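You operate a simulated robot arm through the tools that you are given. There is no shell and no other tool.

You are at the controls of a simulated two-armed robot. One attempt, no reset.

Task
Break the seals of both apple juice bottles in the blue socket.
Fine: the one in the socket goes on the yellow plate after, the other then stays in the socket; white caps stay on; red lever back; leave the orange juice bottles. Set down upright: what you pick out.

It is judged by the outcome, as a careful person would: the job done as asked, and still so three seconds after it is handed in. It fails if anything else is knocked over, pushed out of place, dropped, spilled or broken. Lids that push on must go on centred and level and be pressed home; caps that screw on are set level and turned clockwise until they are tight.

Robot
Two 7-joint arms with fingered hands on one trunk that stands fixed in place. Base frame: the origin is at the foot of the trunk, x ahead of it, y to its left, z up; the work surface is at about z = 90. Lengths are in cm, angles in rad, forces in N, time in s.
The left shoulder is at [8.1, 24.1, 149.2], the right one opposite. Each reaches about 112.8 cm from its shoulder. Payload 4.9 kg a hand.
Tool frame (each hand has its own): the origin (TCP) lies between the finger pads and is the grasp point; the fingertips stand 3.2 cm ahead of it; z points along the fingers, y is the line along which they close. The gripper opens to 20 cm; its body begins 8.9 cm behind the TCP. The gripper is a hand of 4 fingers: y runs from the thumb to the fingers, the wrist lies at [0, 0, -26.7] in the tool frame, and closing takes about 1.5 s.
Orientation is told as [roll, pitch, yaw] about the base's x, y, z axes, in that order, counted from this pose: with the fingers straight down and closing along the base's y, the tool's x points along the base's -x, its y along +y and its z along -z.

Tools
- The arms move only by the tool jog_arm. It takes "left_steps", "right_steps" or both (then of equal length, played together; a hand with none holds still); each is one flat list of numbers, 6 for each row, row after row: the shift along the tool's x, y, z in units of 50 mm (1.0 is 50 mm), then the turn, a rotation vector about the tool's x, y, z in units of 4 degrees (1.0 is 4 degrees). In form: [dx, dy, dz, wx, wy, wz, dx, dy, dz, wx, wy, wz, ...]. A call has 1 to 20 rows; each row shifts and turns the commanded pose from where the row before left it, along the tool's axes as they then stand. "left_claw" and "right_claw" are, for a hand that has rows, the finger opening in mm, from 0 to 200, set as the call begins (left out, the last holds). A call with a number of a shift or a turn outside -1 to 1 is refused whole. Each row takes 0.2 s and may step no farther than 5 cm and 0.15 rad from the row before; otherwise, or with a gripper value out of range, the whole call is refused. A pose out of reach is approached as far as the arm can. The call stops where the force on the tool passes 40 N (or 10 N more than at its start, if that is more) or the arm is blocked; 0.2 s more then pass. Each finger travels about 7.2 cm/s and halts on what it meets, pressing with about 24 N; the grip force reading is that of the motor and also rises with nothing between the fingers. The clock runs only during rows and for 0.2 s after the last one: add rows that do not move to give the fingers time. It gives the time, the measured TCP pose, the force on the tool (base axes), the opening and the grip force at its end, in the units of the frame above (readings bear some noise), with the torque about the TCP (base axes, N m) and any sound that the robot's microphone picked up.
- Cameras (640 x 400 px; columns grow to the right, rows downward): "scene" is now at [11.23, 0.06, 165.38]; the picture's right is [0.01, -1.00, 0.00], its down [-0.68, -0.00, -0.73] and it looks along [0.73, 0.00, -0.68] (base axes); focal length 328 px, centre (320, 200). "left" rides on the left gripper at [-6.9, -6.9, -11.6] in its tool frame; the picture's right is [0.71, -0.71, 0.00], its down [0.54, 0.54, -0.64] and it looks along [0.46, 0.45, 0.77] (tool axes); focal length 226 px, centre (320, 200). "right" rides on the right gripper at [6.9, -6.9, -11.6] in its tool frame; the picture's right is [0.71, 0.71, 0.00], its down [-0.54, 0.54, -0.64] and it looks along [-0.45, 0.45, 0.77] (tool axes); focal length 226 px, centre (320, 200). There is no depth. A picture from a camera that has moved, and an enlarged one, comes with that camera's place and axes in the base frame and with its lens.
- snapshot(camera): a new picture of that camera. The clock stands still meanwhile.
- move_column(by): slides the trunk up (or, below 0, down) by that many cm; the arms and the scene camera ride with it, the base frame stays. It gives what a move gives, with no picture.
- finger_targets(finger1, finger2, finger3, thumb_bend, hand): sets how far each is bent, from 0 (flat) to 1 (curled in); at 0.3 the hand is open as for a grip, at 0.7 the pads meet at the TCP. One left out holds its place. A second passes; each finger stops where it meets its share of the squeeze, and holds until it gets a number again. A gripper value or a shape takes the hand back. It gives what a move gives, with no picture; readings hold the bend of each and the force on the fingers (four entries, about 0 where the hand has none), thumb and palm.
- set_grasp(shape, hand): the hand has 4 fingers and takes this shape, open, in about a second: jaw (thumb against the fingers, like two jaws); tri (thumb and two fingers); tip (a fingertip pinch); poke (one finger out to press); point (the index stretched); flat (the hand flat); cup (the hand cupped); fist (a fist). The gripper value then closes the fingers along that shape, each until it touches; the sizes above hold for jaw. It gives what a move gives, with no picture.
- pan_tilt(pan, tilt): turns the head with the scene camera to pan (to the left, within 1.501 rad either way) and tilt (down, from -0.506 to 1.204), counted from straight ahead of the robot. It gives what a move gives.
- inspect(camera, box): a new picture of the part [left, top, right, bottom] of that camera's present view, enlarged. The clock stands still meanwhile.
- hand_in(): hands the job in; it is judged then, once.

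Places have to be worked out from the pictures, the camera data and where the tool is seen. Open the grippers and draw the arms clear of the work before you hand the job in, unless the task says otherwise.

The tools are called after "Call:" as a command line: name --argument value ..., lists and objects as JSON in quotes. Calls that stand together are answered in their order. jog_arm: Moves the arms, as the interface text tells. Its arguments: {"type":"object","properties":{"left_steps":{"type":"array","items":{"type":"number"}},"left_claw":{"type":"number"},"right_steps":{"type":"array","items":{"type":"number"}},"right_claw":{"type":"number"}},"required":[]} The other tools are called the same way: move_column (by) moves the trunk up or down; set_grasp (shape, hand) gives the hand a shape; finger_targets (finger1, finger2, finger3, thumb_bend, hand) moves the fingers one by one; pan_tilt (pan, tilt) turns the head that bears the scene camera; snapshot (camera) takes a picture; inspect (camera, box) takes an enlarged picture of a part of a camera's view; hand_in () hands the job in.

At the start:

```text
t: 0.0
left_tcp_pos: [74.01, 33.53, 123.17]
left_tcp_rot: [0.0, 0.0, 0.001]
left_force: [1.5, 0.1, -0.6]
left_ft_torque: [-0.02, 0.01, 0.01]
left_gripper_width: 19.97
left_finger_force: 0.0
left_shape: jaw
left_bend: [0.3, 0.3, 0.3, 0.3]
left_finger forces: [0.1, 0.0, 0.0, 0.0, 0.1, 0.1]
right_tcp_pos: [76.55, -34.43, 127.16]
right_tcp_rot: [0.001, 0.0, 0.0]
right_force: [0.4, -0.4, -0.1]
right_ft_torque: [-0.01, 0.01, 0.0]
right_gripper_width: 20.0
right_finger_force: 0.1
right_shape: jaw
right_bend: [0.3, 0.3, 0.3, 0.3]
right_finger forces: [0.1, 0.0, 0.0, 0.1, 0.0, 0.0]
trunk travel left (down, up): [-40.0, 44.0]
head pan, tilt (commanded): [0.007, 0.75]
```

scene: 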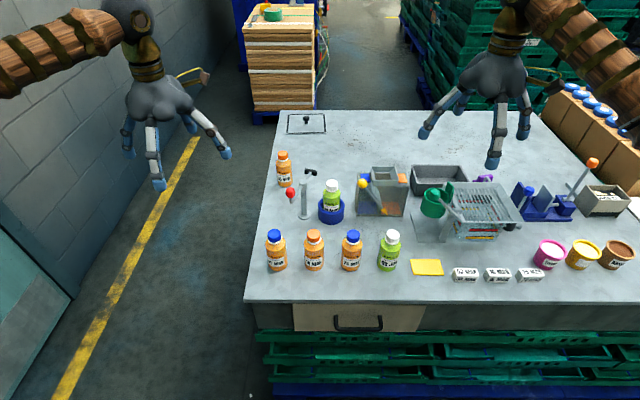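
right: 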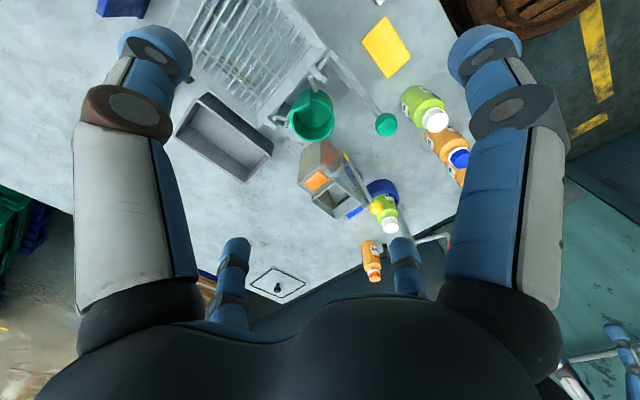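
left: 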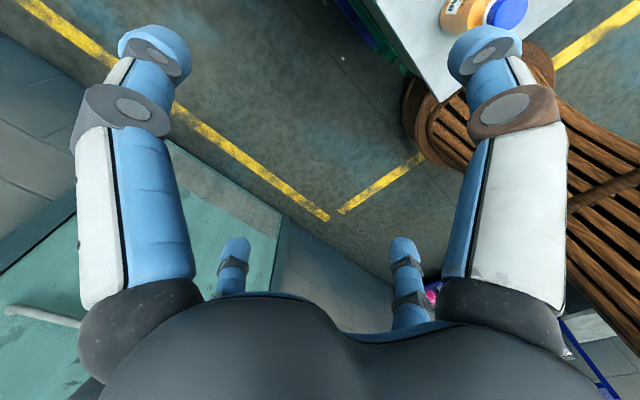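

I'll look closely at the socket, lever and the bottles before moving anything.

Call:
inspect --camera "scene" --box '[250, 140, 420, 246]'

Call:
inspect --camera "scene" --box '[250, 215, 450, 340]'

Call:
inspect --camera "scene" --box '[400, 140, 640, 290]'

```text
3.76 times, centred on (335, 193) of scene
camera zoom: at [11.23, 0.06, 165.38], right [0.01, -1.0, 0.0], down [-0.68, 0.0, -0.73], along [0.73, 0.0, -0.68], focal length 1236 px, centre (264, 226)
```

zoom: 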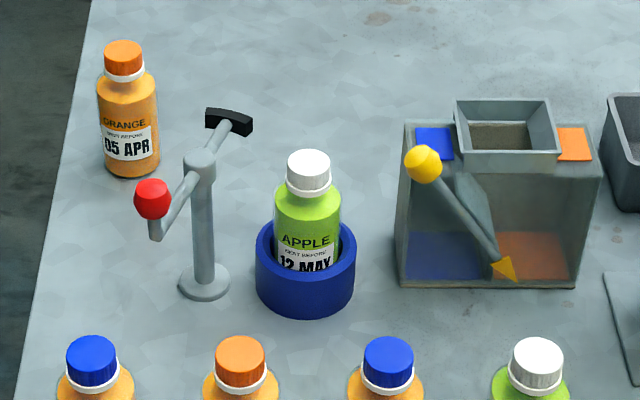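

```text
3.20 times, centred on (350, 278) of scene
camera zoom: at [11.23, 0.06, 165.38], right [0.01, -1.0, 0.0], down [-0.68, 0.0, -0.73], along [0.73, 0.0, -0.68], focal length 1050 px, centre (224, -48)
```

zoom: 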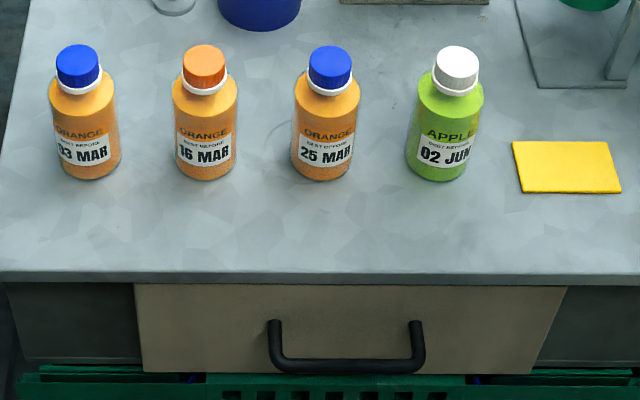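

```text
2.67 times, centred on (520, 215) of scene
camera zoom: at [11.23, 0.06, 165.38], right [0.01, -1.0, 0.0], down [-0.68, 0.0, -0.73], along [0.73, 0.0, -0.68], focal length 875 px, centre (-213, 160)
```

zoom: 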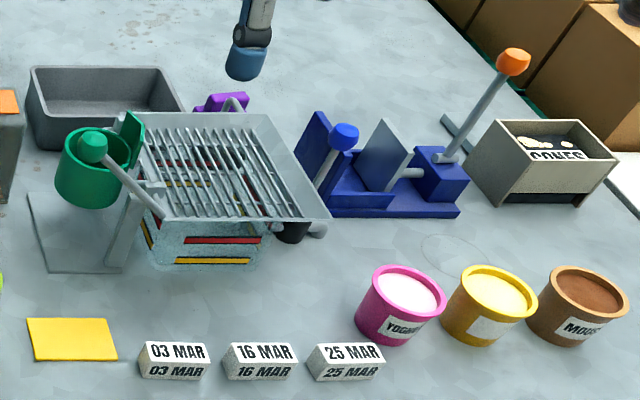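

The red-knobbed lever stands on a post just left of the socket, with a black pad on the far end of its arm. I'll look at it through the right wrist camera, which already sees that side.

Call:
inspect --camera "right" --box '[300, 140, 480, 300]'

Call:
inspect --camera "scene" --box '[280, 160, 350, 225]'

```text
2.50 times, centred on (390, 220) of right
camera zoom: at [69.59, -41.36, 138.81], right [-0.71, 0.71, 0.0], down [0.54, 0.54, 0.64], along [0.45, 0.45, -0.77], focal length 565 px, centre (145, 150)
```

zoom: 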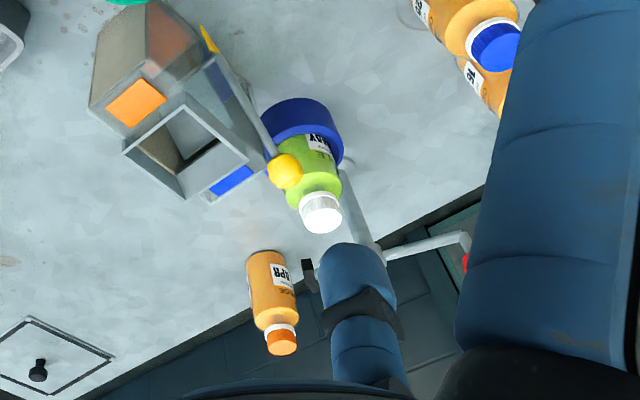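

```text
6.15 times, centred on (315, 192) of scene
camera zoom: at [11.23, 0.06, 165.38], right [0.01, -1.0, 0.0], down [-0.68, 0.0, -0.73], along [0.73, 0.0, -0.68], focal length 2020 px, centre (351, 246)
```

zoom: 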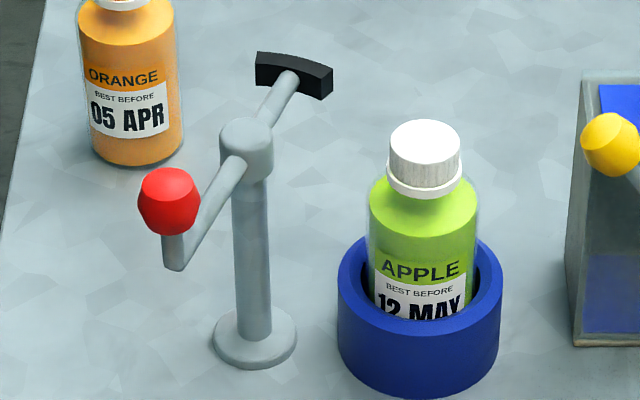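

The pad sits at about cap height, so I want to know the shape of its face. I'll zoom tightly on the pad and the cap.

Call:
inspect --camera "scene" --box '[298, 162, 326, 180]'

Call:
inspect --camera "scene" --box '[315, 175, 350, 226]'

Call:
inspect --camera "scene" --box '[280, 175, 320, 225]'

```text
16.00 times, centred on (312, 171) of scene
camera zoom: at [11.23, 0.06, 165.38], right [0.01, -1.0, 0.0], down [-0.68, 0.0, -0.73], along [0.73, 0.0, -0.68], focal length 5252 px, centre (448, 664)
```

zoom: 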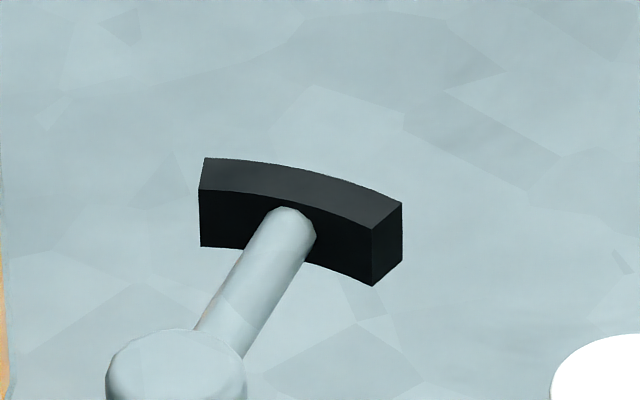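

```text
7.84 times, centred on (332, 200) of scene
camera zoom: at [11.23, 0.06, 165.38], right [0.01, -1.0, 0.0], down [-0.68, 0.0, -0.73], along [0.73, 0.0, -0.68], focal length 2575 px, centre (222, 196)
```

zoom: 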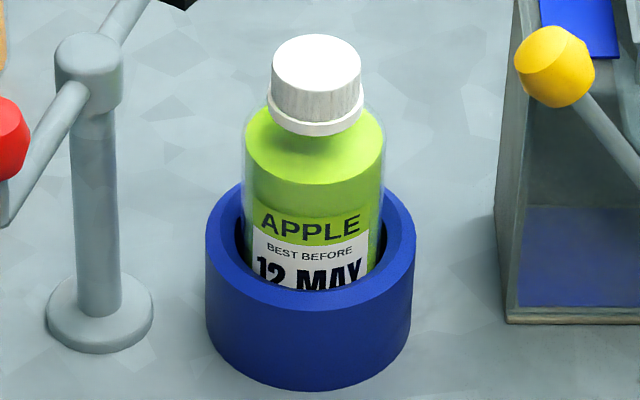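

```text
8.00 times, centred on (300, 200) of scene
camera zoom: at [11.23, 0.06, 165.38], right [0.01, -1.0, 0.0], down [-0.68, 0.0, -0.73], along [0.73, 0.0, -0.68], focal length 2626 px, centre (480, 200)
```

zoom: 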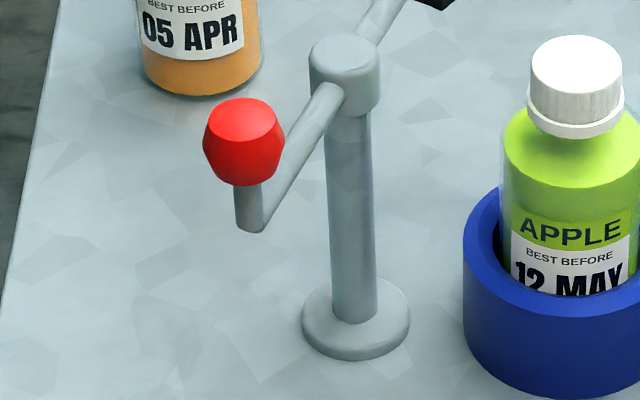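

The pad's outer face is a convex arc centred on the post at cap height. That suggests a friction sector that rolls the cap open when the red lever swings. Next I'll zoom on the bottle on the table for its dimensions, and on the divider box, plate and socket to see what clearance I have.

Call:
inspect --camera "scene" --box '[370, 225, 450, 280]'

Call:
inspect --camera "scene" --box '[345, 155, 420, 220]'

Call:
inspect --camera "scene" --box '[316, 190, 346, 228]'

```text
7.27 times, centred on (410, 252) of scene
camera zoom: at [11.23, 0.06, 165.38], right [0.01, -1.0, 0.0], down [-0.68, 0.0, -0.73], along [0.73, 0.0, -0.68], focal length 2387 px, centre (-334, -182)
```

zoom: 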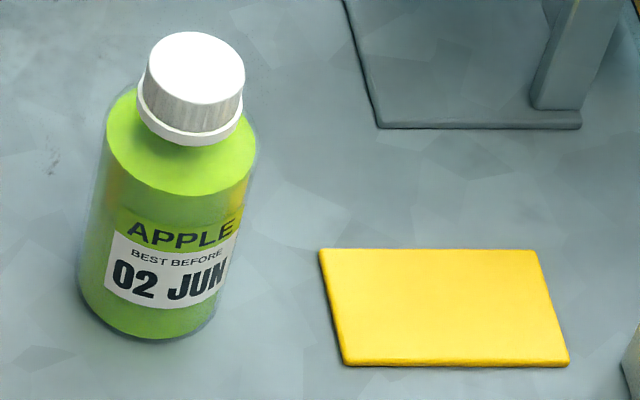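

```text
6.15 times, centred on (382, 188) of scene
camera zoom: at [11.23, 0.06, 165.38], right [0.01, -1.0, 0.0], down [-0.68, 0.0, -0.73], along [0.73, 0.0, -0.68], focal length 2020 px, centre (-65, 277)
```

zoom: 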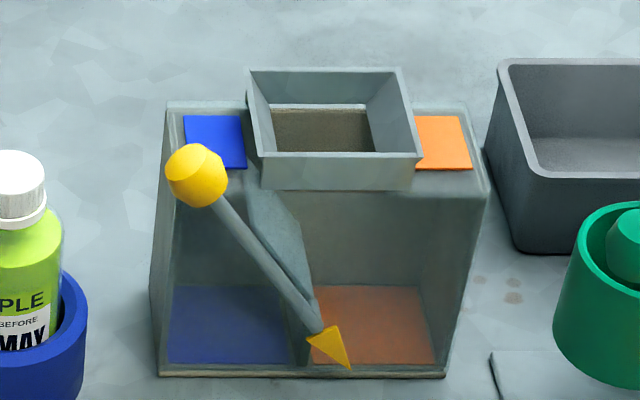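

```text
10.53 times, centred on (331, 209) of scene
camera zoom: at [11.23, 0.06, 165.38], right [0.01, -1.0, 0.0], down [-0.68, 0.0, -0.73], along [0.73, 0.0, -0.68], focal length 3455 px, centre (204, 105)
```

zoom: 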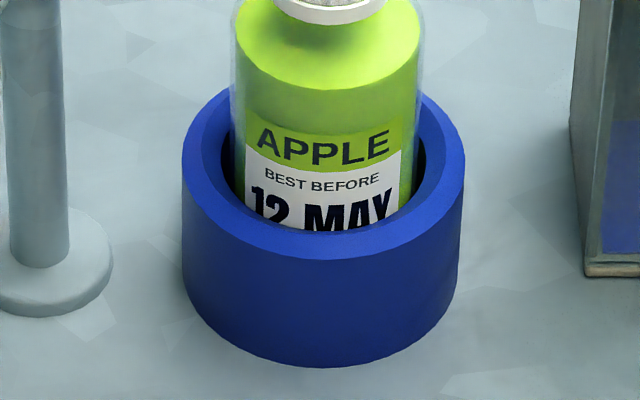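

The bottle on the table stands at about (66, -18), the socket centre is at about (85, -2.9), and the lever post is at about (84.7, 5.5). The red knob is at about (78, 8.5, 106). I'll bring the left hand above the knob, partly closed and yawed so it closes along the knob's path.

Call:
jog_arm --left_steps '[-0.1, -0.625, 0, 0, 0, 0, -0.1, -0.625, 0, 0, 0, 0, -0.1, -0.625, 0, 0, 0, 0, -0.1, -0.625, 0, 0, 0, 0, -0.1, -0.625, 0, 0, 0, 0, -0.1, -0.625, 0, 0, 0, 0, -0.1, -0.625, 0, 0, 0, 0, -0.1, -0.625, 0, 0, 0, 0, 0, 0, 0, 0, 0, 1, 0, 0, 0, 0, 0, 1, 0, 0, 0, 0, 0, 1, 0, 0, 0, 0, 0, 1, 0, 0, 0, 0, 0, 1, 0, 0, 0, 0, 0, 1]' --left_claw 70

```text
t: 3.0
left_tcp_pos: [78.01, 8.47, 123.18]
left_tcp_rot: [-0.001, -0.001, -0.421]
left_force: [0.9, -0.3, 0.1]
left_ft_torque: [-0.02, 0.01, 0.0]
left_gripper_width: 7.02
left_finger_force: 0.1
left_shape: jaw
left_bend: [0.45, 0.45, 0.45, 0.44]
left_finger forces: [0.0, 0.0, 0.1, 0.0, 0.0, 0.0]
right_tcp_pos: [76.48, -34.47, 127.03]
right_tcp_rot: [0.0, -0.001, 0.0]
right_force: [0.8, -1.1, 0.3]
right_ft_torque: [-0.01, 0.01, 0.02]
right_gripper_width: 19.97
right_finger_force: 0.1
right_shape: jaw
right_bend: [0.3, 0.3, 0.3, 0.3]
right_finger forces: [0.1, 0.0, 0.0, 0.0, 0.0, 0.1]
trunk travel left (down, up): [-40.0, 44.0]
head pan, tilt (commanded): [0.007, 0.75]
```

The arm follows the commands accurately. I'll test the yaw range in free space (down to about -125°), then return to -24°, and look at the views.

Call:
jog_arm --left_steps '[0, 0, 0, 0, 0, 1, 0, 0, 0, 0, 0, 1, 0, 0, 0, 0, 0, 1, 0, 0, 0, 0, 0, 1, 0, 0, 0, 0, 0, 1, 0, 0, 0, 0, 0, 1, 0, 0, 0, 0, 0, 1, 0, 0, 0, 0, 0, 1, 0, 0, 0, 0, 0, 1, 0, 0, 0, 0, 0, 1, 0, 0, 0, 0, 0, 1, 0, 0, 0, 0, 0, 1, 0, 0, 0, 0, 0, 1, 0, 0, 0, 0, 0, 1, 0, 0, 0, 0, 0, 1, 0, 0, 0, 0, 0, 1, 0, 0, 0, 0, 0, 1, 0, 0, 0, 0, 0, 1, 0, 0, 0, 0, 0, 1, 0, 0, 0, 0, 0, 1]'

Call:
snapshot --camera "scene"

Call:
snapshot --camera "left"

```text
t: 7.2
left_tcp_pos: [77.98, 8.45, 123.18]
left_tcp_rot: [0.0, 0.0, -1.816]
left_force: [0.5, 0.4, 0.6]
left_ft_torque: [0.02, 0.0, 0.02]
left_gripper_width: 7.04
left_finger_force: 0.0
left_shape: jaw
left_bend: [0.45, 0.45, 0.45, 0.44]
left_finger forces: [0.0, 0.0, 0.0, 0.1, 0.0, 0.0]
right_tcp_pos: [76.5, -34.41, 127.06]
right_tcp_rot: [0.0, 0.001, 0.0]
right_force: [0.3, -0.7, 0.8]
right_ft_torque: [0.02, -0.02, -0.02]
right_gripper_width: 20.0
right_finger_force: 0.0
right_shape: jaw
right_bend: [0.3, 0.3, 0.3, 0.3]
right_finger forces: [0.0, 0.0, 0.1, 0.0, 0.1, 0.0]
trunk travel left (down, up): [-40.0, 44.0]
head pan, tilt (commanded): [0.007, 0.75]
```

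```text
taken
camera scene: at [11.24, 0.05, 165.38], right [0.01, -1.0, 0.0], down [-0.68, 0.0, -0.73], along [0.73, 0.0, -0.68], focal length 328 px, centre (320, 200)
```

scene: 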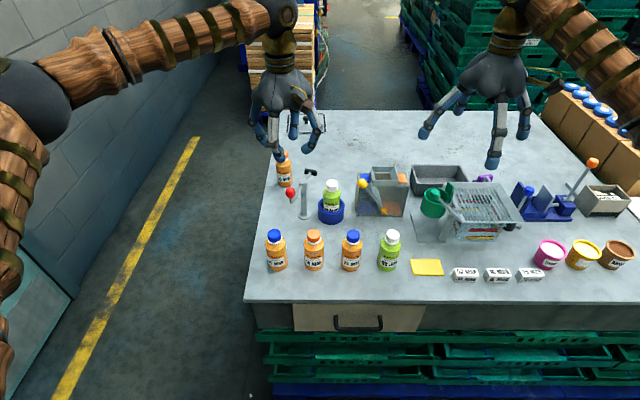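

```text
taken
camera left: at [69.78, 3.4, 134.79], right [-0.51, 0.86, 0.0], down [0.66, 0.39, 0.64], along [0.55, 0.33, -0.77], focal length 226 px, centre (320, 200)
```

left: 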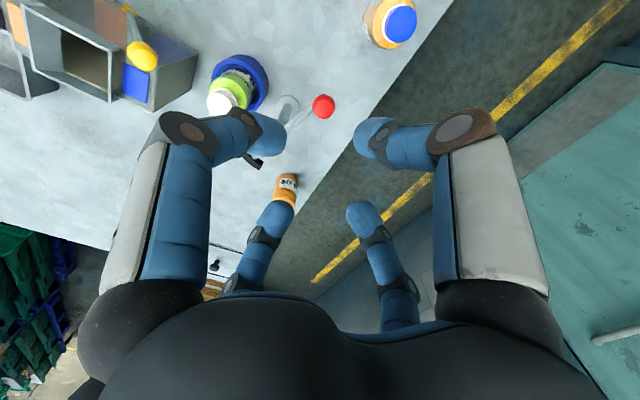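

The reach is fine. This left-hand view shows the hand's four fingers set radially around the TCP. It also shows the lever and socket from above, so I'll zoom in there to triangulate the knob, pad, cap and socket.

Call:
inspect --camera "left" --box '[190, 40, 350, 140]'

Call:
inspect --camera "left" --box '[230, 80, 350, 180]'

```text
4.00 times, centred on (270, 90) of left
camera zoom: at [69.78, 3.4, 134.79], right [-0.51, 0.86, 0.0], down [0.66, 0.39, 0.64], along [0.55, 0.33, -0.77], focal length 904 px, centre (520, 640)
```

zoom: 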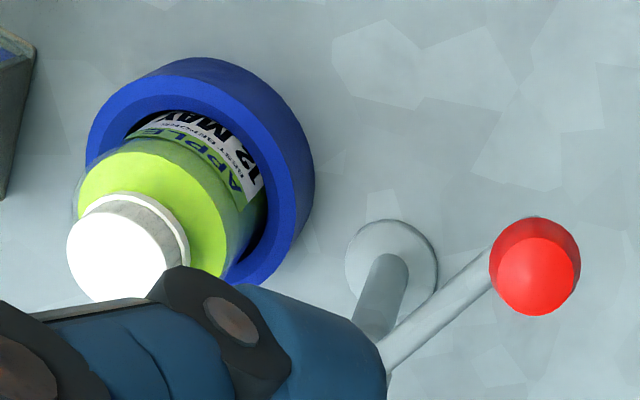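

```text
4.00 times, centred on (290, 130) of left
camera zoom: at [69.78, 3.4, 134.79], right [-0.51, 0.86, 0.0], down [0.66, 0.39, 0.64], along [0.55, 0.33, -0.77], focal length 904 px, centre (440, 480)
```

zoom: 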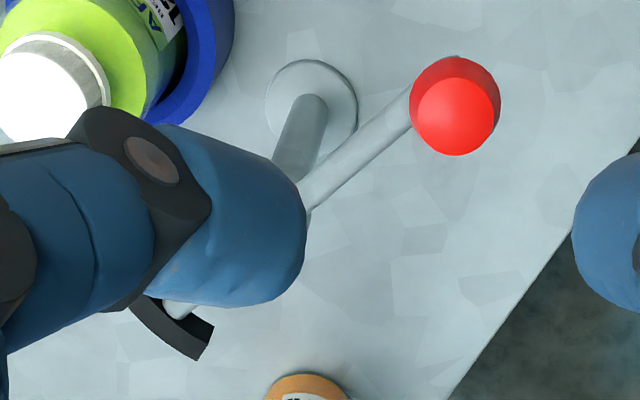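

The refined knob position is about (77.0, 8.4, 106.7), with the post at about (84.4, 5.4). I'll turn the left hand to yaw +21° so the lever arm passes between two fingers, keeping it above the knob.

Call:
jog_arm --left_steps '[0, 0, 0, 0, 0, -1, 0, 0, 0, 0, 0, -1, 0, 0, 0, 0, 0, -1, 0, 0, 0, 0, 0, -1, 0, 0, 0, 0, 0, -1, 0, 0, 0, 0, 0, -1, 0, 0, 0, 0, 0, -1, 0, 0, 0, 0, 0, -1, 0, 0, 0, 0, 0, -1, 0, 0, 0, 0, 0, -1, 0, 0, 0, 0, 0, -1, 0, 0, 0, 0, 0, -1, 0, 0, 0, 0, 0, -1, 0, 0, 0, 0, 0, -1, 0, 0, 0, 0, 0, -1, 0, 0, 0, 0, 0, -1, 0, 0, 0, 0, 0, -1, 0, 0, 0, 0, 0, -1, 0, 0, 0, 0, 0, -1, 0, 0, 0, 0, 0, -1]'

Call:
jog_arm --left_steps '[0, 0, 0, 0, 0, -1, 0, 0, 0, 0, 0, -1, 0, 0, 0, 0, 0, -1, 0, 0, 0, 0, 0, -1, 0, 0, 0, 0, 0, -1, 0, 0, 0, 0, 0, -1, 0, 0, 0, 0, 0, -1, 0, 0, 0, 0, 0, -1, 0, 0, 0, 0, 0, -1, 0, 0, 0, 0, 0, -1, 0, 0, 0, 0, 0, -1, 0.19, -0.04, 0.5, 0, 0, -0.25]'

Call:
snapshot --camera "left"

```text
t: 11.4
left_tcp_pos: [78.05, 8.41, 123.19]
left_tcp_rot: [-0.001, 0.0, -0.418]
left_force: [-0.1, -0.3, 0.3]
left_ft_torque: [-0.02, 0.02, -0.02]
left_gripper_width: 7.05
left_finger_force: 0.0
left_shape: jaw
left_bend: [0.45, 0.45, 0.45, 0.44]
left_finger forces: [0.1, 0.1, 0.0, 0.1, 0.0, 0.1]
right_tcp_pos: [76.55, -34.5, 127.17]
right_tcp_rot: [0.002, -0.001, -0.002]
right_force: [-0.3, -0.1, -0.7]
right_ft_torque: [0.0, 0.0, -0.01]
right_gripper_width: 19.98
right_finger_force: 0.0
right_shape: jaw
right_bend: [0.3, 0.3, 0.3, 0.3]
right_finger forces: [0.1, 0.0, 0.0, 0.0, 0.1, 0.0]
trunk travel left (down, up): [-40.0, 44.0]
head pan, tilt (commanded): [0.007, 0.75]
```

```text
t: 14.0
left_tcp_pos: [77.07, 7.96, 120.74]
left_tcp_rot: [0.001, 0.0, 0.369]
left_force: [-0.5, 0.2, -0.2]
left_ft_torque: [-0.02, 0.03, 0.03]
left_gripper_width: 7.03
left_finger_force: 0.0
left_shape: jaw
left_bend: [0.45, 0.45, 0.45, 0.44]
left_finger forces: [0.1, 0.1, 0.0, 0.0, 0.0, 0.0]
right_tcp_pos: [76.61, -34.41, 127.08]
right_tcp_rot: [0.002, 0.0, 0.0]
right_force: [1.0, -0.5, 0.6]
right_ft_torque: [0.03, 0.05, 0.03]
right_gripper_width: 20.0
right_finger_force: 0.2
right_shape: jaw
right_bend: [0.3, 0.3, 0.3, 0.3]
right_finger forces: [0.0, 0.0, 0.0, 0.0, 0.0, 0.0]
trunk travel left (down, up): [-40.0, 44.0]
head pan, tilt (commanded): [0.007, 0.75]
```

```text
taken
camera left: at [86.17, 3.99, 132.36], right [-0.41, -0.91, 0.0], down [-0.7, 0.31, 0.64], along [-0.59, 0.26, -0.77], focal length 226 px, centre (320, 200)
```

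left: 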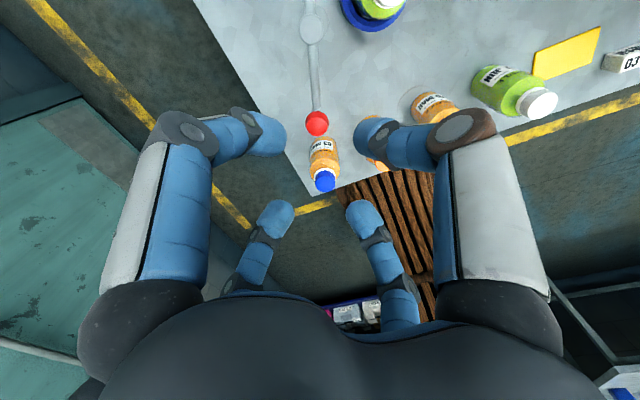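

From this angle the knob comes out at (77.2, 8.3), which agrees with the earlier estimate. I'll descend so the TCP is at the knob, with the fingers still open at 7 cm.

Call:
jog_arm --left_steps '[-0.009, 0.01, 0.48, 0, 0, 0, -0.009, 0.01, 0.48, 0, 0, 0, -0.009, 0.01, 0.48, 0, 0, 0, -0.009, 0.01, 0.48, 0, 0, 0, -0.009, 0.01, 0.48, 0, 0, 0, -0.009, 0.01, 0.48, 0, 0, 0]'

Call:
inspect --camera "left" --box '[220, 100, 420, 240]'

Call:
inspect --camera "scene" --box '[260, 130, 360, 230]'

```text
t: 15.4
left_tcp_pos: [77.31, 8.39, 106.22]
left_tcp_rot: [0.001, 0.001, 0.368]
left_force: [1.4, -0.8, 1.0]
left_ft_torque: [-0.01, 0.02, -0.05]
left_gripper_width: 7.05
left_finger_force: 0.1
left_shape: jaw
left_bend: [0.45, 0.45, 0.45, 0.44]
left_finger forces: [0.0, 0.0, 0.1, 0.0, 0.1, 0.0]
right_tcp_pos: [76.55, -34.52, 127.1]
right_tcp_rot: [-0.001, 0.0, 0.002]
right_force: [-0.3, -0.4, 0.2]
right_ft_torque: [-0.01, 0.02, -0.01]
right_gripper_width: 20.02
right_finger_force: 0.2
right_shape: jaw
right_bend: [0.3, 0.3, 0.3, 0.3]
right_finger forces: [0.0, 0.0, 0.0, 0.1, 0.1, 0.0]
trunk travel left (down, up): [-40.0, 44.0]
head pan, tilt (commanded): [0.007, 0.75]
```

```text
2.86 times, centred on (320, 170) of left
camera zoom: at [86.42, 4.34, 117.71], right [-0.41, -0.91, 0.0], down [-0.7, 0.31, 0.64], along [-0.59, 0.26, -0.77], focal length 646 px, centre (320, 286)
```

zoom: 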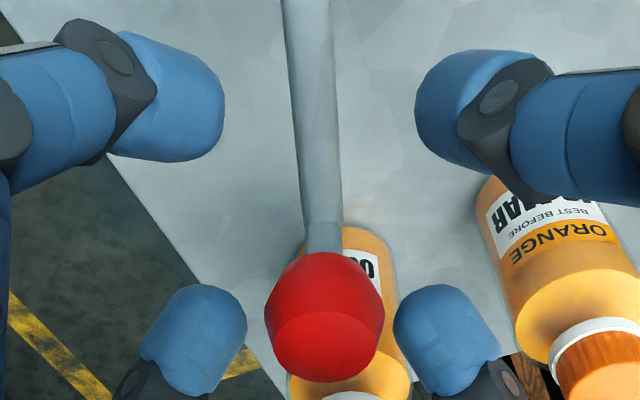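

```text
4.00 times, centred on (310, 180) of scene
camera zoom: at [11.29, 0.06, 165.38], right [0.01, -1.0, 0.0], down [-0.68, 0.0, -0.73], along [0.73, 0.0, -0.68], focal length 1313 px, centre (360, 280)
```

zoom: 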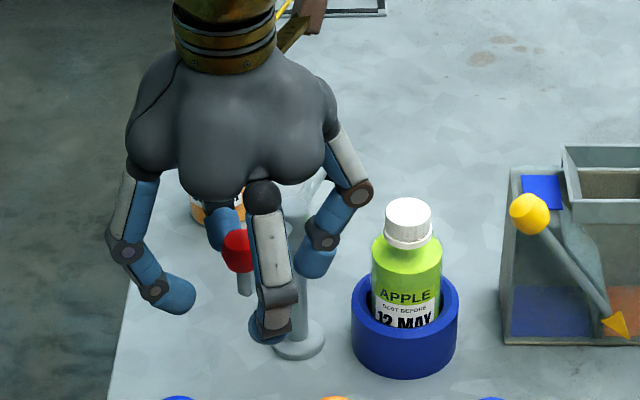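

The knob sits between the four fingers and the lever arm passes between two of them. I'll close gently on the knob.

Call:
jog_arm --left_steps '[0, 0, 0, 0, 0, 0, 0, 0, 0, 0, 0, 0, 0, 0, 0, 0, 0, 0, 0, 0, 0, 0, 0, 0, 0, 0, 0, 0, 0, 0, 0, 0, 0, 0, 0, 0, 0, 0, 0, 0, 0, 0, 0, 0, 0, 0, 0, 0]' --left_claw 20

Call:
inspect --camera "left" --box '[220, 100, 420, 240]'

Call:
inspect --camera "scene" --box '[260, 150, 360, 230]'

```text
t: 17.2
left_tcp_pos: [77.33, 8.39, 106.2]
left_tcp_rot: [0.001, 0.0, 0.365]
left_force: [0.3, -0.6, -0.3]
left_ft_torque: [0.02, -0.03, -0.01]
left_gripper_width: 2.04
left_finger_force: 0.0
left_shape: jaw
left_bend: [0.61, 0.61, 0.61, 0.61]
left_finger forces: [0.1, 0.0, 0.0, 0.0, 0.0, 0.0]
right_tcp_pos: [76.59, -34.46, 126.87]
right_tcp_rot: [0.0, -0.001, 0.0]
right_force: [-0.3, -0.2, -0.6]
right_ft_torque: [0.0, 0.02, -0.03]
right_gripper_width: 19.97
right_finger_force: 0.0
right_shape: jaw
right_bend: [0.3, 0.3, 0.3, 0.3]
right_finger forces: [0.1, 0.1, 0.1, 0.0, 0.0, 0.0]
trunk travel left (down, up): [-40.0, 44.0]
head pan, tilt (commanded): [0.007, 0.75]
```

```text
2.86 times, centred on (320, 170) of left
camera zoom: at [86.37, 4.33, 117.76], right [-0.41, -0.91, 0.0], down [-0.7, 0.31, 0.64], along [-0.59, 0.26, -0.77], focal length 646 px, centre (320, 286)
```

zoom: 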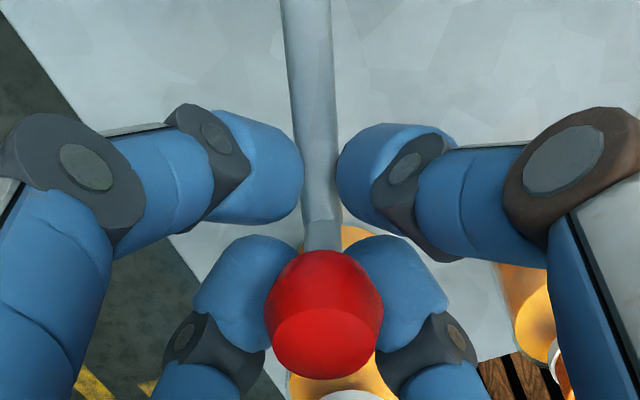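

```text
5.00 times, centred on (310, 190) of scene
camera zoom: at [11.24, 0.05, 165.38], right [0.01, -1.0, 0.0], down [-0.68, 0.0, -0.73], along [0.73, 0.0, -0.68], focal length 1641 px, centre (370, 250)
```

zoom: 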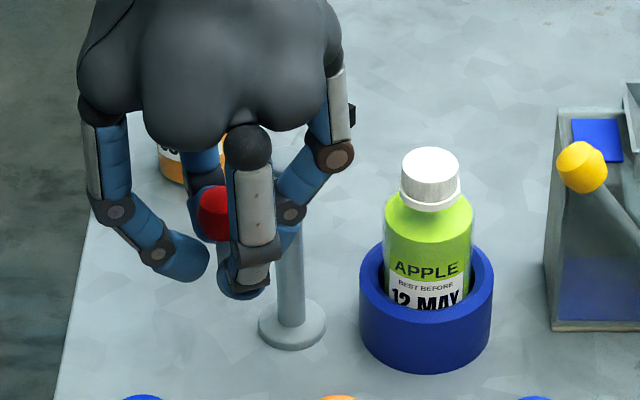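

No finger contact yet. The fingers surround the stem just below the knob. I'll close further until they touch.

Call:
jog_arm --left_steps '[0, 0, 0, 0, 0, 0, 0, 0, 0, 0, 0, 0, 0, 0, 0, 0, 0, 0, 0, 0, 0, 0, 0, 0, 0, 0, 0, 0, 0, 0]' --left_claw 5

Call:
inspect --camera "left" --box '[220, 100, 420, 240]'

```text
t: 18.4
left_tcp_pos: [77.2, 8.33, 106.21]
left_tcp_rot: [0.0, 0.002, 0.367]
left_force: [-4.6, 1.9, 2.5]
left_ft_torque: [0.07, 0.19, -0.05]
left_gripper_width: 0.78
left_finger_force: 24.3
left_shape: jaw
left_bend: [0.73, 0.72, 0.72, 0.67]
left_finger forces: [21.2, 24.2, 20.4, 0.0, 21.6, 0.0]
right_tcp_pos: [76.48, -34.35, 127.18]
right_tcp_rot: [0.0, 0.0, 0.0]
right_force: [-0.2, 0.1, -0.5]
right_ft_torque: [-0.04, -0.01, 0.02]
right_gripper_width: 20.01
right_finger_force: 0.1
right_shape: jaw
right_bend: [0.3, 0.3, 0.3, 0.3]
right_finger forces: [0.1, 0.1, 0.0, 0.0, 0.0, 0.1]
trunk travel left (down, up): [-40.0, 44.0]
head pan, tilt (commanded): [0.007, 0.75]
```

```text
2.86 times, centred on (320, 170) of left
camera zoom: at [86.28, 4.34, 117.81], right [-0.41, -0.91, 0.0], down [-0.7, 0.31, 0.64], along [-0.59, 0.26, -0.77], focal length 646 px, centre (320, 286)
```

zoom: 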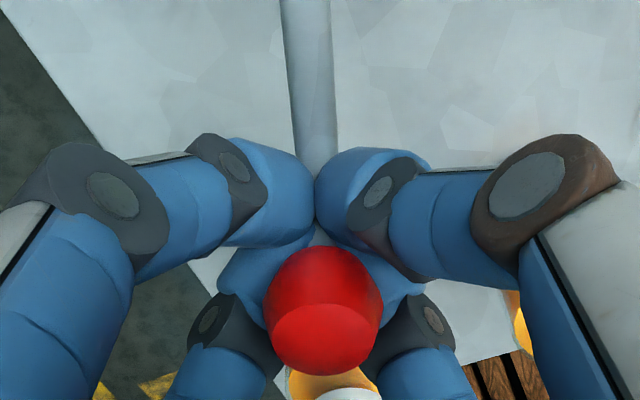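

The stem is gripped with a small net force. Next I'll swing the lever clockwise around the post (about (84.4, 5.35)), yaw following. I'll do 20° first to check the motion is free.

Call:
jog_arm --left_steps '[-0.0776, 0.0763, 0, 0, 0, 1, -0.0776, 0.0763, 0, 0, 0, 1, -0.0776, 0.0763, 0, 0, 0, 1, -0.0776, 0.0763, 0, 0, 0, 1, -0.0776, 0.0763, 0, 0, 0, 1]'

Call:
inspect --camera "scene" --box '[260, 150, 360, 230]'

```text
t: 19.6
left_tcp_pos: [78.72, 10.9, 106.17]
left_tcp_rot: [-0.001, 0.0, 0.017]
left_force: [-9.3, 6.6, -6.1]
left_ft_torque: [0.26, 0.34, -0.13]
left_gripper_width: 0.78
left_finger_force: 24.0
left_shape: jaw
left_bend: [0.73, 0.72, 0.72, 0.67]
left_finger forces: [21.5, 25.2, 20.0, 0.0, 23.7, 0.0]
right_tcp_pos: [76.51, -34.29, 127.15]
right_tcp_rot: [0.0, 0.001, 0.0]
right_force: [0.7, 0.7, -0.1]
right_ft_torque: [0.05, -0.01, 0.06]
right_gripper_width: 19.99
right_finger_force: 0.1
right_shape: jaw
right_bend: [0.3, 0.3, 0.3, 0.3]
right_finger forces: [0.0, 0.1, 0.0, 0.0, 0.1, 0.1]
trunk travel left (down, up): [-40.0, 44.0]
head pan, tilt (commanded): [0.007, 0.75]
```

```text
5.00 times, centred on (310, 190) of scene
camera zoom: at [11.18, 0.18, 165.37], right [0.01, -1.0, 0.0], down [-0.68, -0.01, -0.73], along [0.73, 0.0, -0.68], focal length 1641 px, centre (370, 250)
```

zoom: 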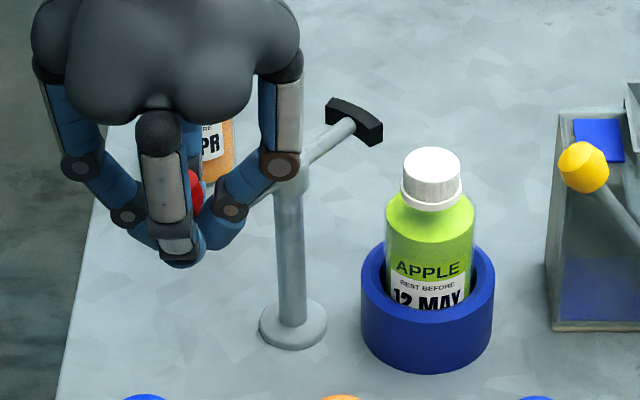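

The lever turns freely. The small radial force suggests the centre is nearer (85.2, 5.3) with radius 8.5, so I'll correct the arc and continue another 24°.

Call:
jog_arm --left_steps '[-0.0787, 0.0963, 0, 0, 0, 1, -0.0787, 0.0963, 0, 0, 0, 1, -0.0787, 0.0963, 0, 0, 0, 1, -0.0787, 0.0963, 0, 0, 0, 1, -0.0787, 0.0963, 0, 0, 0, 1, -0.0827, 0.0863, 0, 0, 0, 1]'

Call:
inspect --camera "scene" --box '[260, 150, 360, 230]'

```text
t: 21.0
left_tcp_pos: [81.37, 13.07, 106.34]
left_tcp_rot: [0.0, -0.005, -0.402]
left_force: [-1.2, 3.2, 15.6]
left_ft_torque: [-0.02, -0.02, -0.1]
left_gripper_width: 0.75
left_finger_force: 24.1
left_shape: jaw
left_bend: [0.73, 0.72, 0.72, 0.67]
left_finger forces: [26.1, 0.0, 0.0, 0.0, 24.7, 0.1]
right_tcp_pos: [76.4, -34.36, 127.25]
right_tcp_rot: [0.0, -0.001, 0.0]
right_force: [-0.5, 0.9, -0.4]
right_ft_torque: [0.0, 0.02, -0.01]
right_gripper_width: 20.0
right_finger_force: 0.0
right_shape: jaw
right_bend: [0.3, 0.3, 0.3, 0.3]
right_finger forces: [0.0, 0.0, 0.0, 0.1, 0.0, 0.1]
trunk travel left (down, up): [-40.0, 44.0]
head pan, tilt (commanded): [0.007, 0.75]
```

```text
5.00 times, centred on (310, 190) of scene
camera zoom: at [11.01, 0.04, 165.42], right [0.01, -1.0, 0.0], down [-0.68, 0.0, -0.73], along [0.73, 0.0, -0.68], focal length 1641 px, centre (370, 250)
```

zoom: 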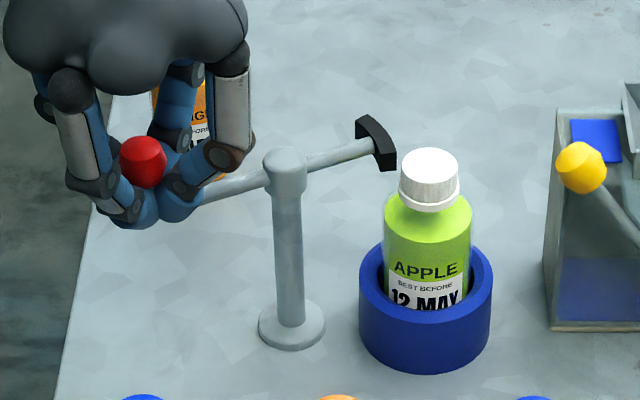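

The lever has turned about 44° and the pad edge is about to meet the cap. The grip shows only two fingers loaded and some vertical force, so I'll check it through the left camera before pushing on.

Call:
inspect --camera "left" --box '[220, 60, 420, 240]'

Call:
inspect --camera "scene" --box '[265, 165, 305, 200]'

```text
2.22 times, centred on (320, 150) of left
camera zoom: at [85.16, 3.91, 118.06], right [-0.93, -0.37, 0.0], down [-0.29, 0.71, 0.64], along [-0.24, 0.6, -0.77], focal length 502 px, centre (320, 311)
```

zoom: 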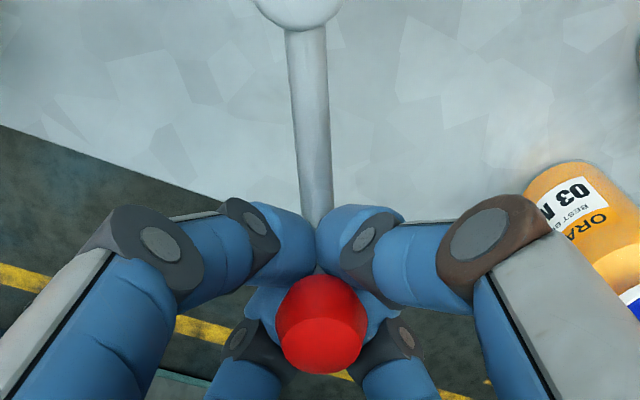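

```text
11.43 times, centred on (285, 182) of scene
camera zoom: at [11.01, 0.04, 165.42], right [0.01, -1.0, 0.0], down [-0.68, 0.0, -0.73], along [0.73, 0.0, -0.68], focal length 3752 px, centre (720, 400)
```

zoom: 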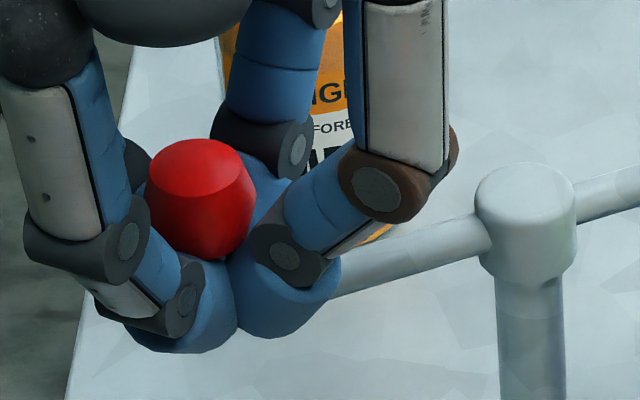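

The four fingertips cage the stem securely under the knob. I'll continue the swing in small pieces as the pad meets the cap, watching the forces and listening for the seal.

Call:
jog_arm --left_steps '[-0.0834, 0.0863, 0, 0, 0, 1, -0.0834, 0.0863, 0, 0, 0, 1, -0.0834, 0.0863, 0, 0, 0, 1]'

Call:
inspect --camera "scene" --box '[270, 150, 370, 230]'

```text
t: 21.8
left_tcp_pos: [83.18, 13.58, 106.48]
left_tcp_rot: [-0.002, 0.0, -0.61]
left_force: [0.0, -1.2, 12.2]
left_ft_torque: [-0.26, 0.03, -0.14]
left_gripper_width: 0.76
left_finger_force: 24.2
left_shape: jaw
left_bend: [0.73, 0.72, 0.72, 0.67]
left_finger forces: [0.1, 0.0, 0.1, 0.1, 29.9, 0.0]
right_tcp_pos: [76.41, -34.42, 127.22]
right_tcp_rot: [0.0, -0.002, -0.001]
right_force: [0.5, -0.3, -0.1]
right_ft_torque: [-0.02, -0.01, 0.02]
right_gripper_width: 19.99
right_finger_force: 0.1
right_shape: jaw
right_bend: [0.3, 0.3, 0.3, 0.3]
right_finger forces: [0.1, 0.0, 0.0, 0.0, 0.0, 0.0]
trunk travel left (down, up): [-40.0, 44.0]
head pan, tilt (commanded): [0.007, 0.75]
```

```text
5.00 times, centred on (320, 190) of scene
camera zoom: at [11.04, -0.02, 165.39], right [0.01, -1.0, 0.0], down [-0.68, 0.0, -0.73], along [0.73, 0.0, -0.68], focal length 1641 px, centre (320, 250)
```

zoom: 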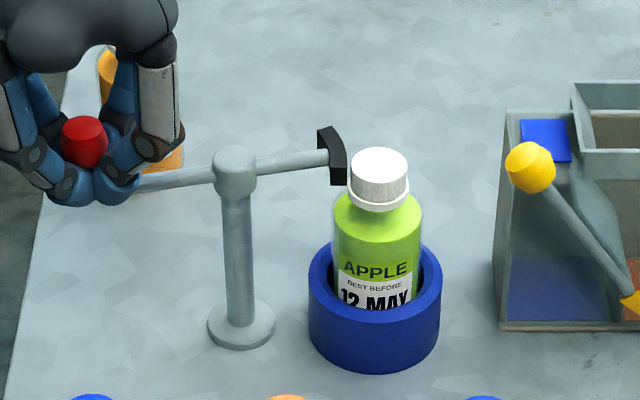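

The pad is now touching the cap. I'll continue the sweep.

Call:
jog_arm --left_steps '[-0.0834, 0.0863, 0, 0, 0, 1, -0.0834, 0.0863, 0, 0, 0, 1, -0.0834, 0.0863, 0, 0, 0, 1]'

Call:
inspect --camera "scene" --box '[270, 150, 370, 230]'

```text
t: 22.6
left_tcp_pos: [84.99, 13.84, 106.45]
left_tcp_rot: [0.001, 0.0, -0.824]
left_force: [-1.6, -1.1, 14.3]
left_ft_torque: [-0.22, 0.07, -0.16]
left_gripper_width: 0.79
left_finger_force: 24.5
left_shape: jaw
left_bend: [0.73, 0.72, 0.72, 0.67]
left_finger forces: [0.0, 0.1, 0.0, 0.0, 30.6, 0.0]
right_tcp_pos: [76.33, -34.48, 127.29]
right_tcp_rot: [-0.001, -0.002, 0.0]
right_force: [-0.1, -0.2, 0.7]
right_ft_torque: [0.03, 0.01, 0.0]
right_gripper_width: 20.03
right_finger_force: 0.1
right_shape: jaw
right_bend: [0.3, 0.3, 0.3, 0.3]
right_finger forces: [0.0, 0.1, 0.1, 0.0, 0.1, 0.0]
trunk travel left (down, up): [-40.0, 44.0]
head pan, tilt (commanded): [0.007, 0.75]
```

```text
5.00 times, centred on (320, 190) of scene
camera zoom: at [11.02, -0.03, 165.39], right [0.01, -1.0, 0.0], down [-0.68, 0.0, -0.73], along [0.73, 0.01, -0.68], focal length 1641 px, centre (320, 250)
```

zoom: 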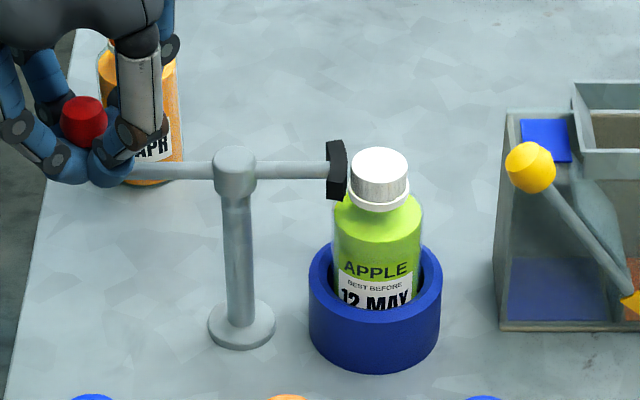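

The pad is alongside the cap with little contact force so far. I'll carry on sweeping so the whole pad passes the cap.

Call:
jog_arm --left_steps '[-0.0834, 0.0863, 0, 0, 0, 1, -0.0834, 0.0863, 0, 0, 0, 1, -0.0834, 0.0863, 0, 0, 0, 1]'

Call:
inspect --camera "scene" --box '[270, 150, 370, 230]'

```text
t: 23.4
left_tcp_pos: [86.77, 13.63, 106.41]
left_tcp_rot: [0.003, 0.0, -1.03]
left_force: [-1.7, 0.0, 17.0]
left_ft_torque: [-0.18, 0.12, -0.18]
left_gripper_width: 0.77
left_finger_force: 23.8
left_shape: jaw
left_bend: [0.73, 0.72, 0.72, 0.67]
left_finger forces: [0.0, 0.1, 0.0, 0.0, 32.4, 0.1]
right_tcp_pos: [76.23, -34.49, 127.3]
right_tcp_rot: [-0.001, -0.002, 0.0]
right_force: [0.2, -0.8, -0.2]
right_ft_torque: [0.0, 0.02, -0.02]
right_gripper_width: 19.99
right_finger_force: 0.1
right_shape: jaw
right_bend: [0.3, 0.3, 0.3, 0.3]
right_finger forces: [0.0, 0.1, 0.0, 0.0, 0.1, 0.0]
trunk travel left (down, up): [-40.0, 44.0]
head pan, tilt (commanded): [0.007, 0.75]
```

```text
5.00 times, centred on (320, 190) of scene
camera zoom: at [10.98, 0.0, 165.4], right [0.01, -1.0, 0.0], down [-0.68, 0.0, -0.73], along [0.73, 0.01, -0.68], focal length 1641 px, centre (320, 250)
```

zoom: 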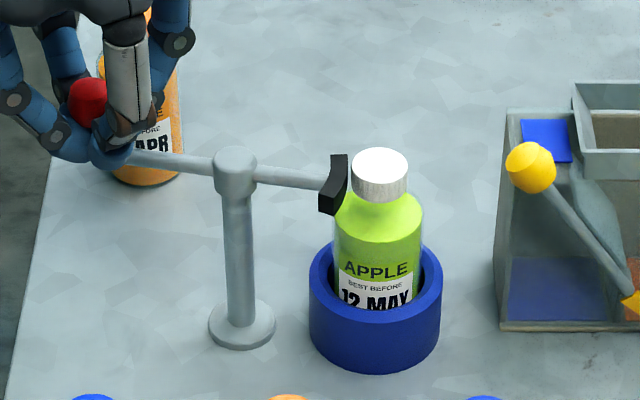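

The white tamper ring under the cap seems to have changed. I'll zoom in to check.

Call:
inspect --camera "scene" --box '[315, 170, 350, 226]'

Call:
inspect --camera "right" --box '[340, 170, 440, 270]'

```text
7.14 times, centred on (332, 198) of scene
camera zoom: at [10.98, 0.0, 165.4], right [0.01, -1.0, 0.0], down [-0.68, 0.0, -0.73], along [0.73, 0.01, -0.68], focal length 2345 px, centre (231, 214)
```

zoom: 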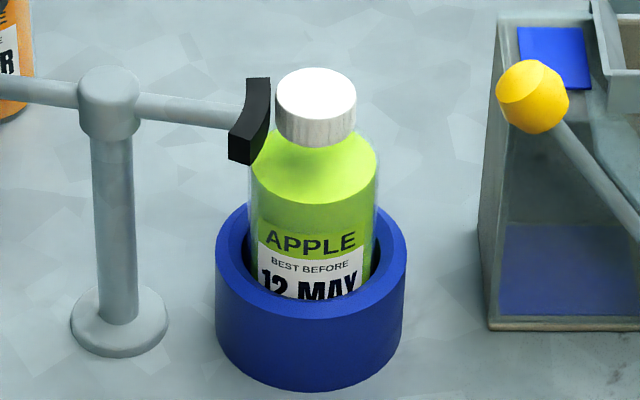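

```text
4.00 times, centred on (390, 220) of right
camera zoom: at [69.39, -41.41, 138.91], right [-0.71, 0.71, 0.0], down [0.54, 0.54, 0.64], along [0.46, 0.46, -0.77], focal length 904 px, centre (40, 120)
```

zoom: 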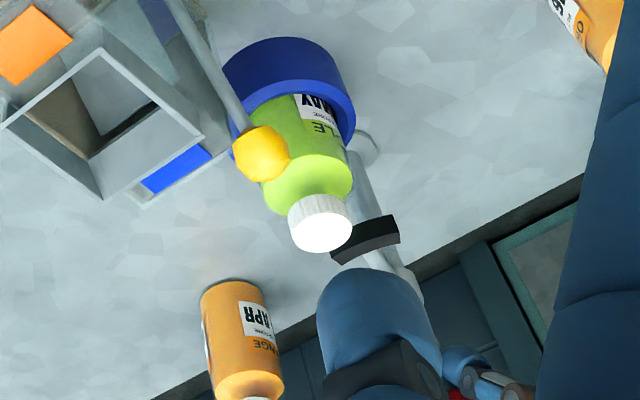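

The tamper ring under the cap is gone, so the first seal is broken, and the cap is still on. Next I'll swing the lever back along the same arc, half at a time.

Call:
jog_arm --left_steps '[0.0772, -0.0919, 0, 0, 0, -1, 0.0772, -0.0919, 0, 0, 0, -1, 0.0772, -0.0919, 0, 0, 0, -1, 0.0772, -0.0919, 0, 0, 0, -1, 0.0772, -0.0919, 0, 0, 0, -1, 0.0772, -0.0919, 0, 0, 0, -1, 0.0772, -0.0919, 0, 0, 0, -1, 0.0772, -0.0919, 0, 0, 0, -1, 0.0772, -0.0919, 0, 0, 0, -1, 0.0765, -0.0919, 0, 0, 0, -1]'

Call:
inspect --camera "scene" --box '[260, 150, 360, 230]'

```text
t: 25.6
left_tcp_pos: [80.76, 12.66, 106.43]
left_tcp_rot: [-0.001, -0.002, -0.33]
left_force: [-1.9, 1.4, 18.9]
left_ft_torque: [-0.1, -0.01, -0.13]
left_gripper_width: 0.78
left_finger_force: 23.7
left_shape: jaw
left_bend: [0.73, 0.72, 0.72, 0.67]
left_finger forces: [28.7, 0.0, 0.0, 0.1, 29.7, 0.0]
right_tcp_pos: [76.33, -34.5, 127.33]
right_tcp_rot: [-0.001, -0.003, -0.001]
right_force: [-1.4, 0.2, 0.5]
right_ft_torque: [0.01, -0.02, -0.03]
right_gripper_width: 19.99
right_finger_force: 0.0
right_shape: jaw
right_bend: [0.3, 0.3, 0.3, 0.3]
right_finger forces: [0.2, 0.1, 0.0, 0.1, 0.0, 0.1]
trunk travel left (down, up): [-40.0, 44.0]
head pan, tilt (commanded): [0.007, 0.75]
```

```text
5.00 times, centred on (310, 190) of scene
camera zoom: at [10.92, 0.03, 165.4], right [0.01, -1.0, 0.0], down [-0.68, 0.0, -0.73], along [0.73, 0.0, -0.68], focal length 1641 px, centre (370, 250)
```

zoom: 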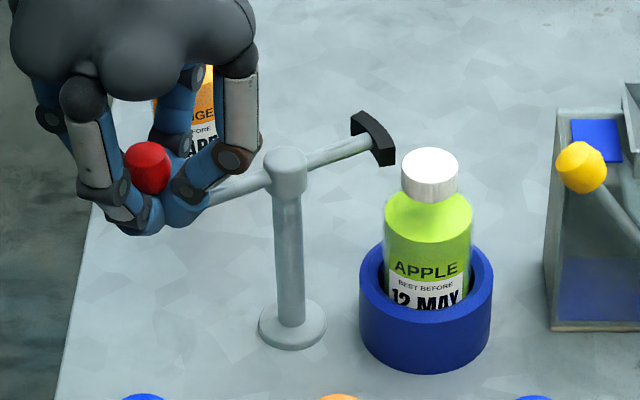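

The lever is coming back cleanly and the cap is still on. I'll complete the return.

Call:
jog_arm --left_steps '[0.0718, -0.1016, 0, 0, 0, -1, 0.0718, -0.1016, 0, 0, 0, -1, 0.0718, -0.1016, 0, 0, 0, -1, 0.0718, -0.1016, 0, 0, 0, -1, 0.0718, -0.1016, 0, 0, 0, -1, 0.0721, -0.0815, 0, 0, 0, -1, 0.0721, -0.0815, 0, 0, 0, -1, 0.0721, -0.0815, 0, 0, 0, -1, 0.0721, -0.0815, 0, 0, 0, -1, 0.0721, -0.0815, 0, 0, 0, -1]'

Call:
inspect --camera "scene" --box '[260, 150, 360, 230]'

Call:
inspect --camera "left" --box '[220, 60, 420, 240]'

```text
t: 27.8
left_tcp_pos: [77.16, 8.28, 106.44]
left_tcp_rot: [0.0, 0.0, 0.369]
left_force: [-4.0, 4.1, 15.4]
left_ft_torque: [0.1, 0.0, -0.18]
left_gripper_width: 0.79
left_finger_force: 23.4
left_shape: jaw
left_bend: [0.73, 0.72, 0.72, 0.67]
left_finger forces: [29.1, 0.1, 0.0, 0.1, 30.8, 0.0]
right_tcp_pos: [76.3, -34.55, 127.23]
right_tcp_rot: [0.0, -0.001, -0.002]
right_force: [-0.4, 0.6, 0.2]
right_ft_torque: [-0.01, -0.03, -0.01]
right_gripper_width: 19.99
right_finger_force: 0.0
right_shape: jaw
right_bend: [0.3, 0.3, 0.3, 0.3]
right_finger forces: [0.0, 0.1, 0.0, 0.1, 0.1, 0.0]
trunk travel left (down, up): [-40.0, 44.0]
head pan, tilt (commanded): [0.007, 0.75]
```

```text
5.00 times, centred on (310, 190) of scene
camera zoom: at [10.97, 0.13, 165.39], right [0.01, -1.0, 0.0], down [-0.68, 0.0, -0.73], along [0.73, 0.0, -0.68], focal length 1641 px, centre (370, 250)
```

zoom: 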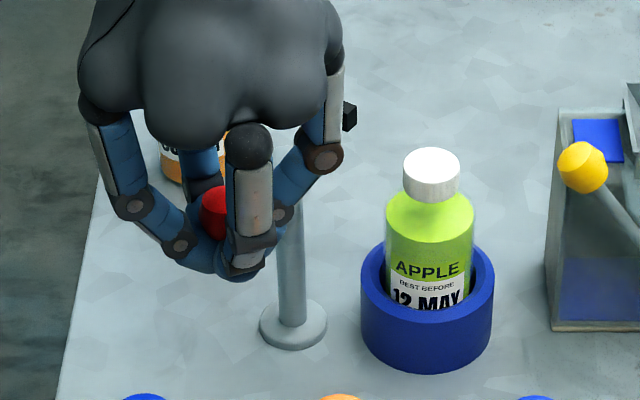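

```text
2.22 times, centred on (320, 150) of left
camera zoom: at [86.17, 4.37, 118.03], right [-0.4, -0.91, 0.0], down [-0.7, 0.31, 0.64], along [-0.59, 0.26, -0.77], focal length 502 px, centre (320, 311)
```

zoom: 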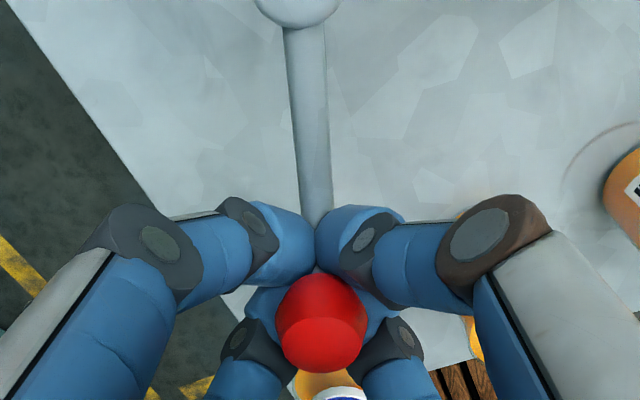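

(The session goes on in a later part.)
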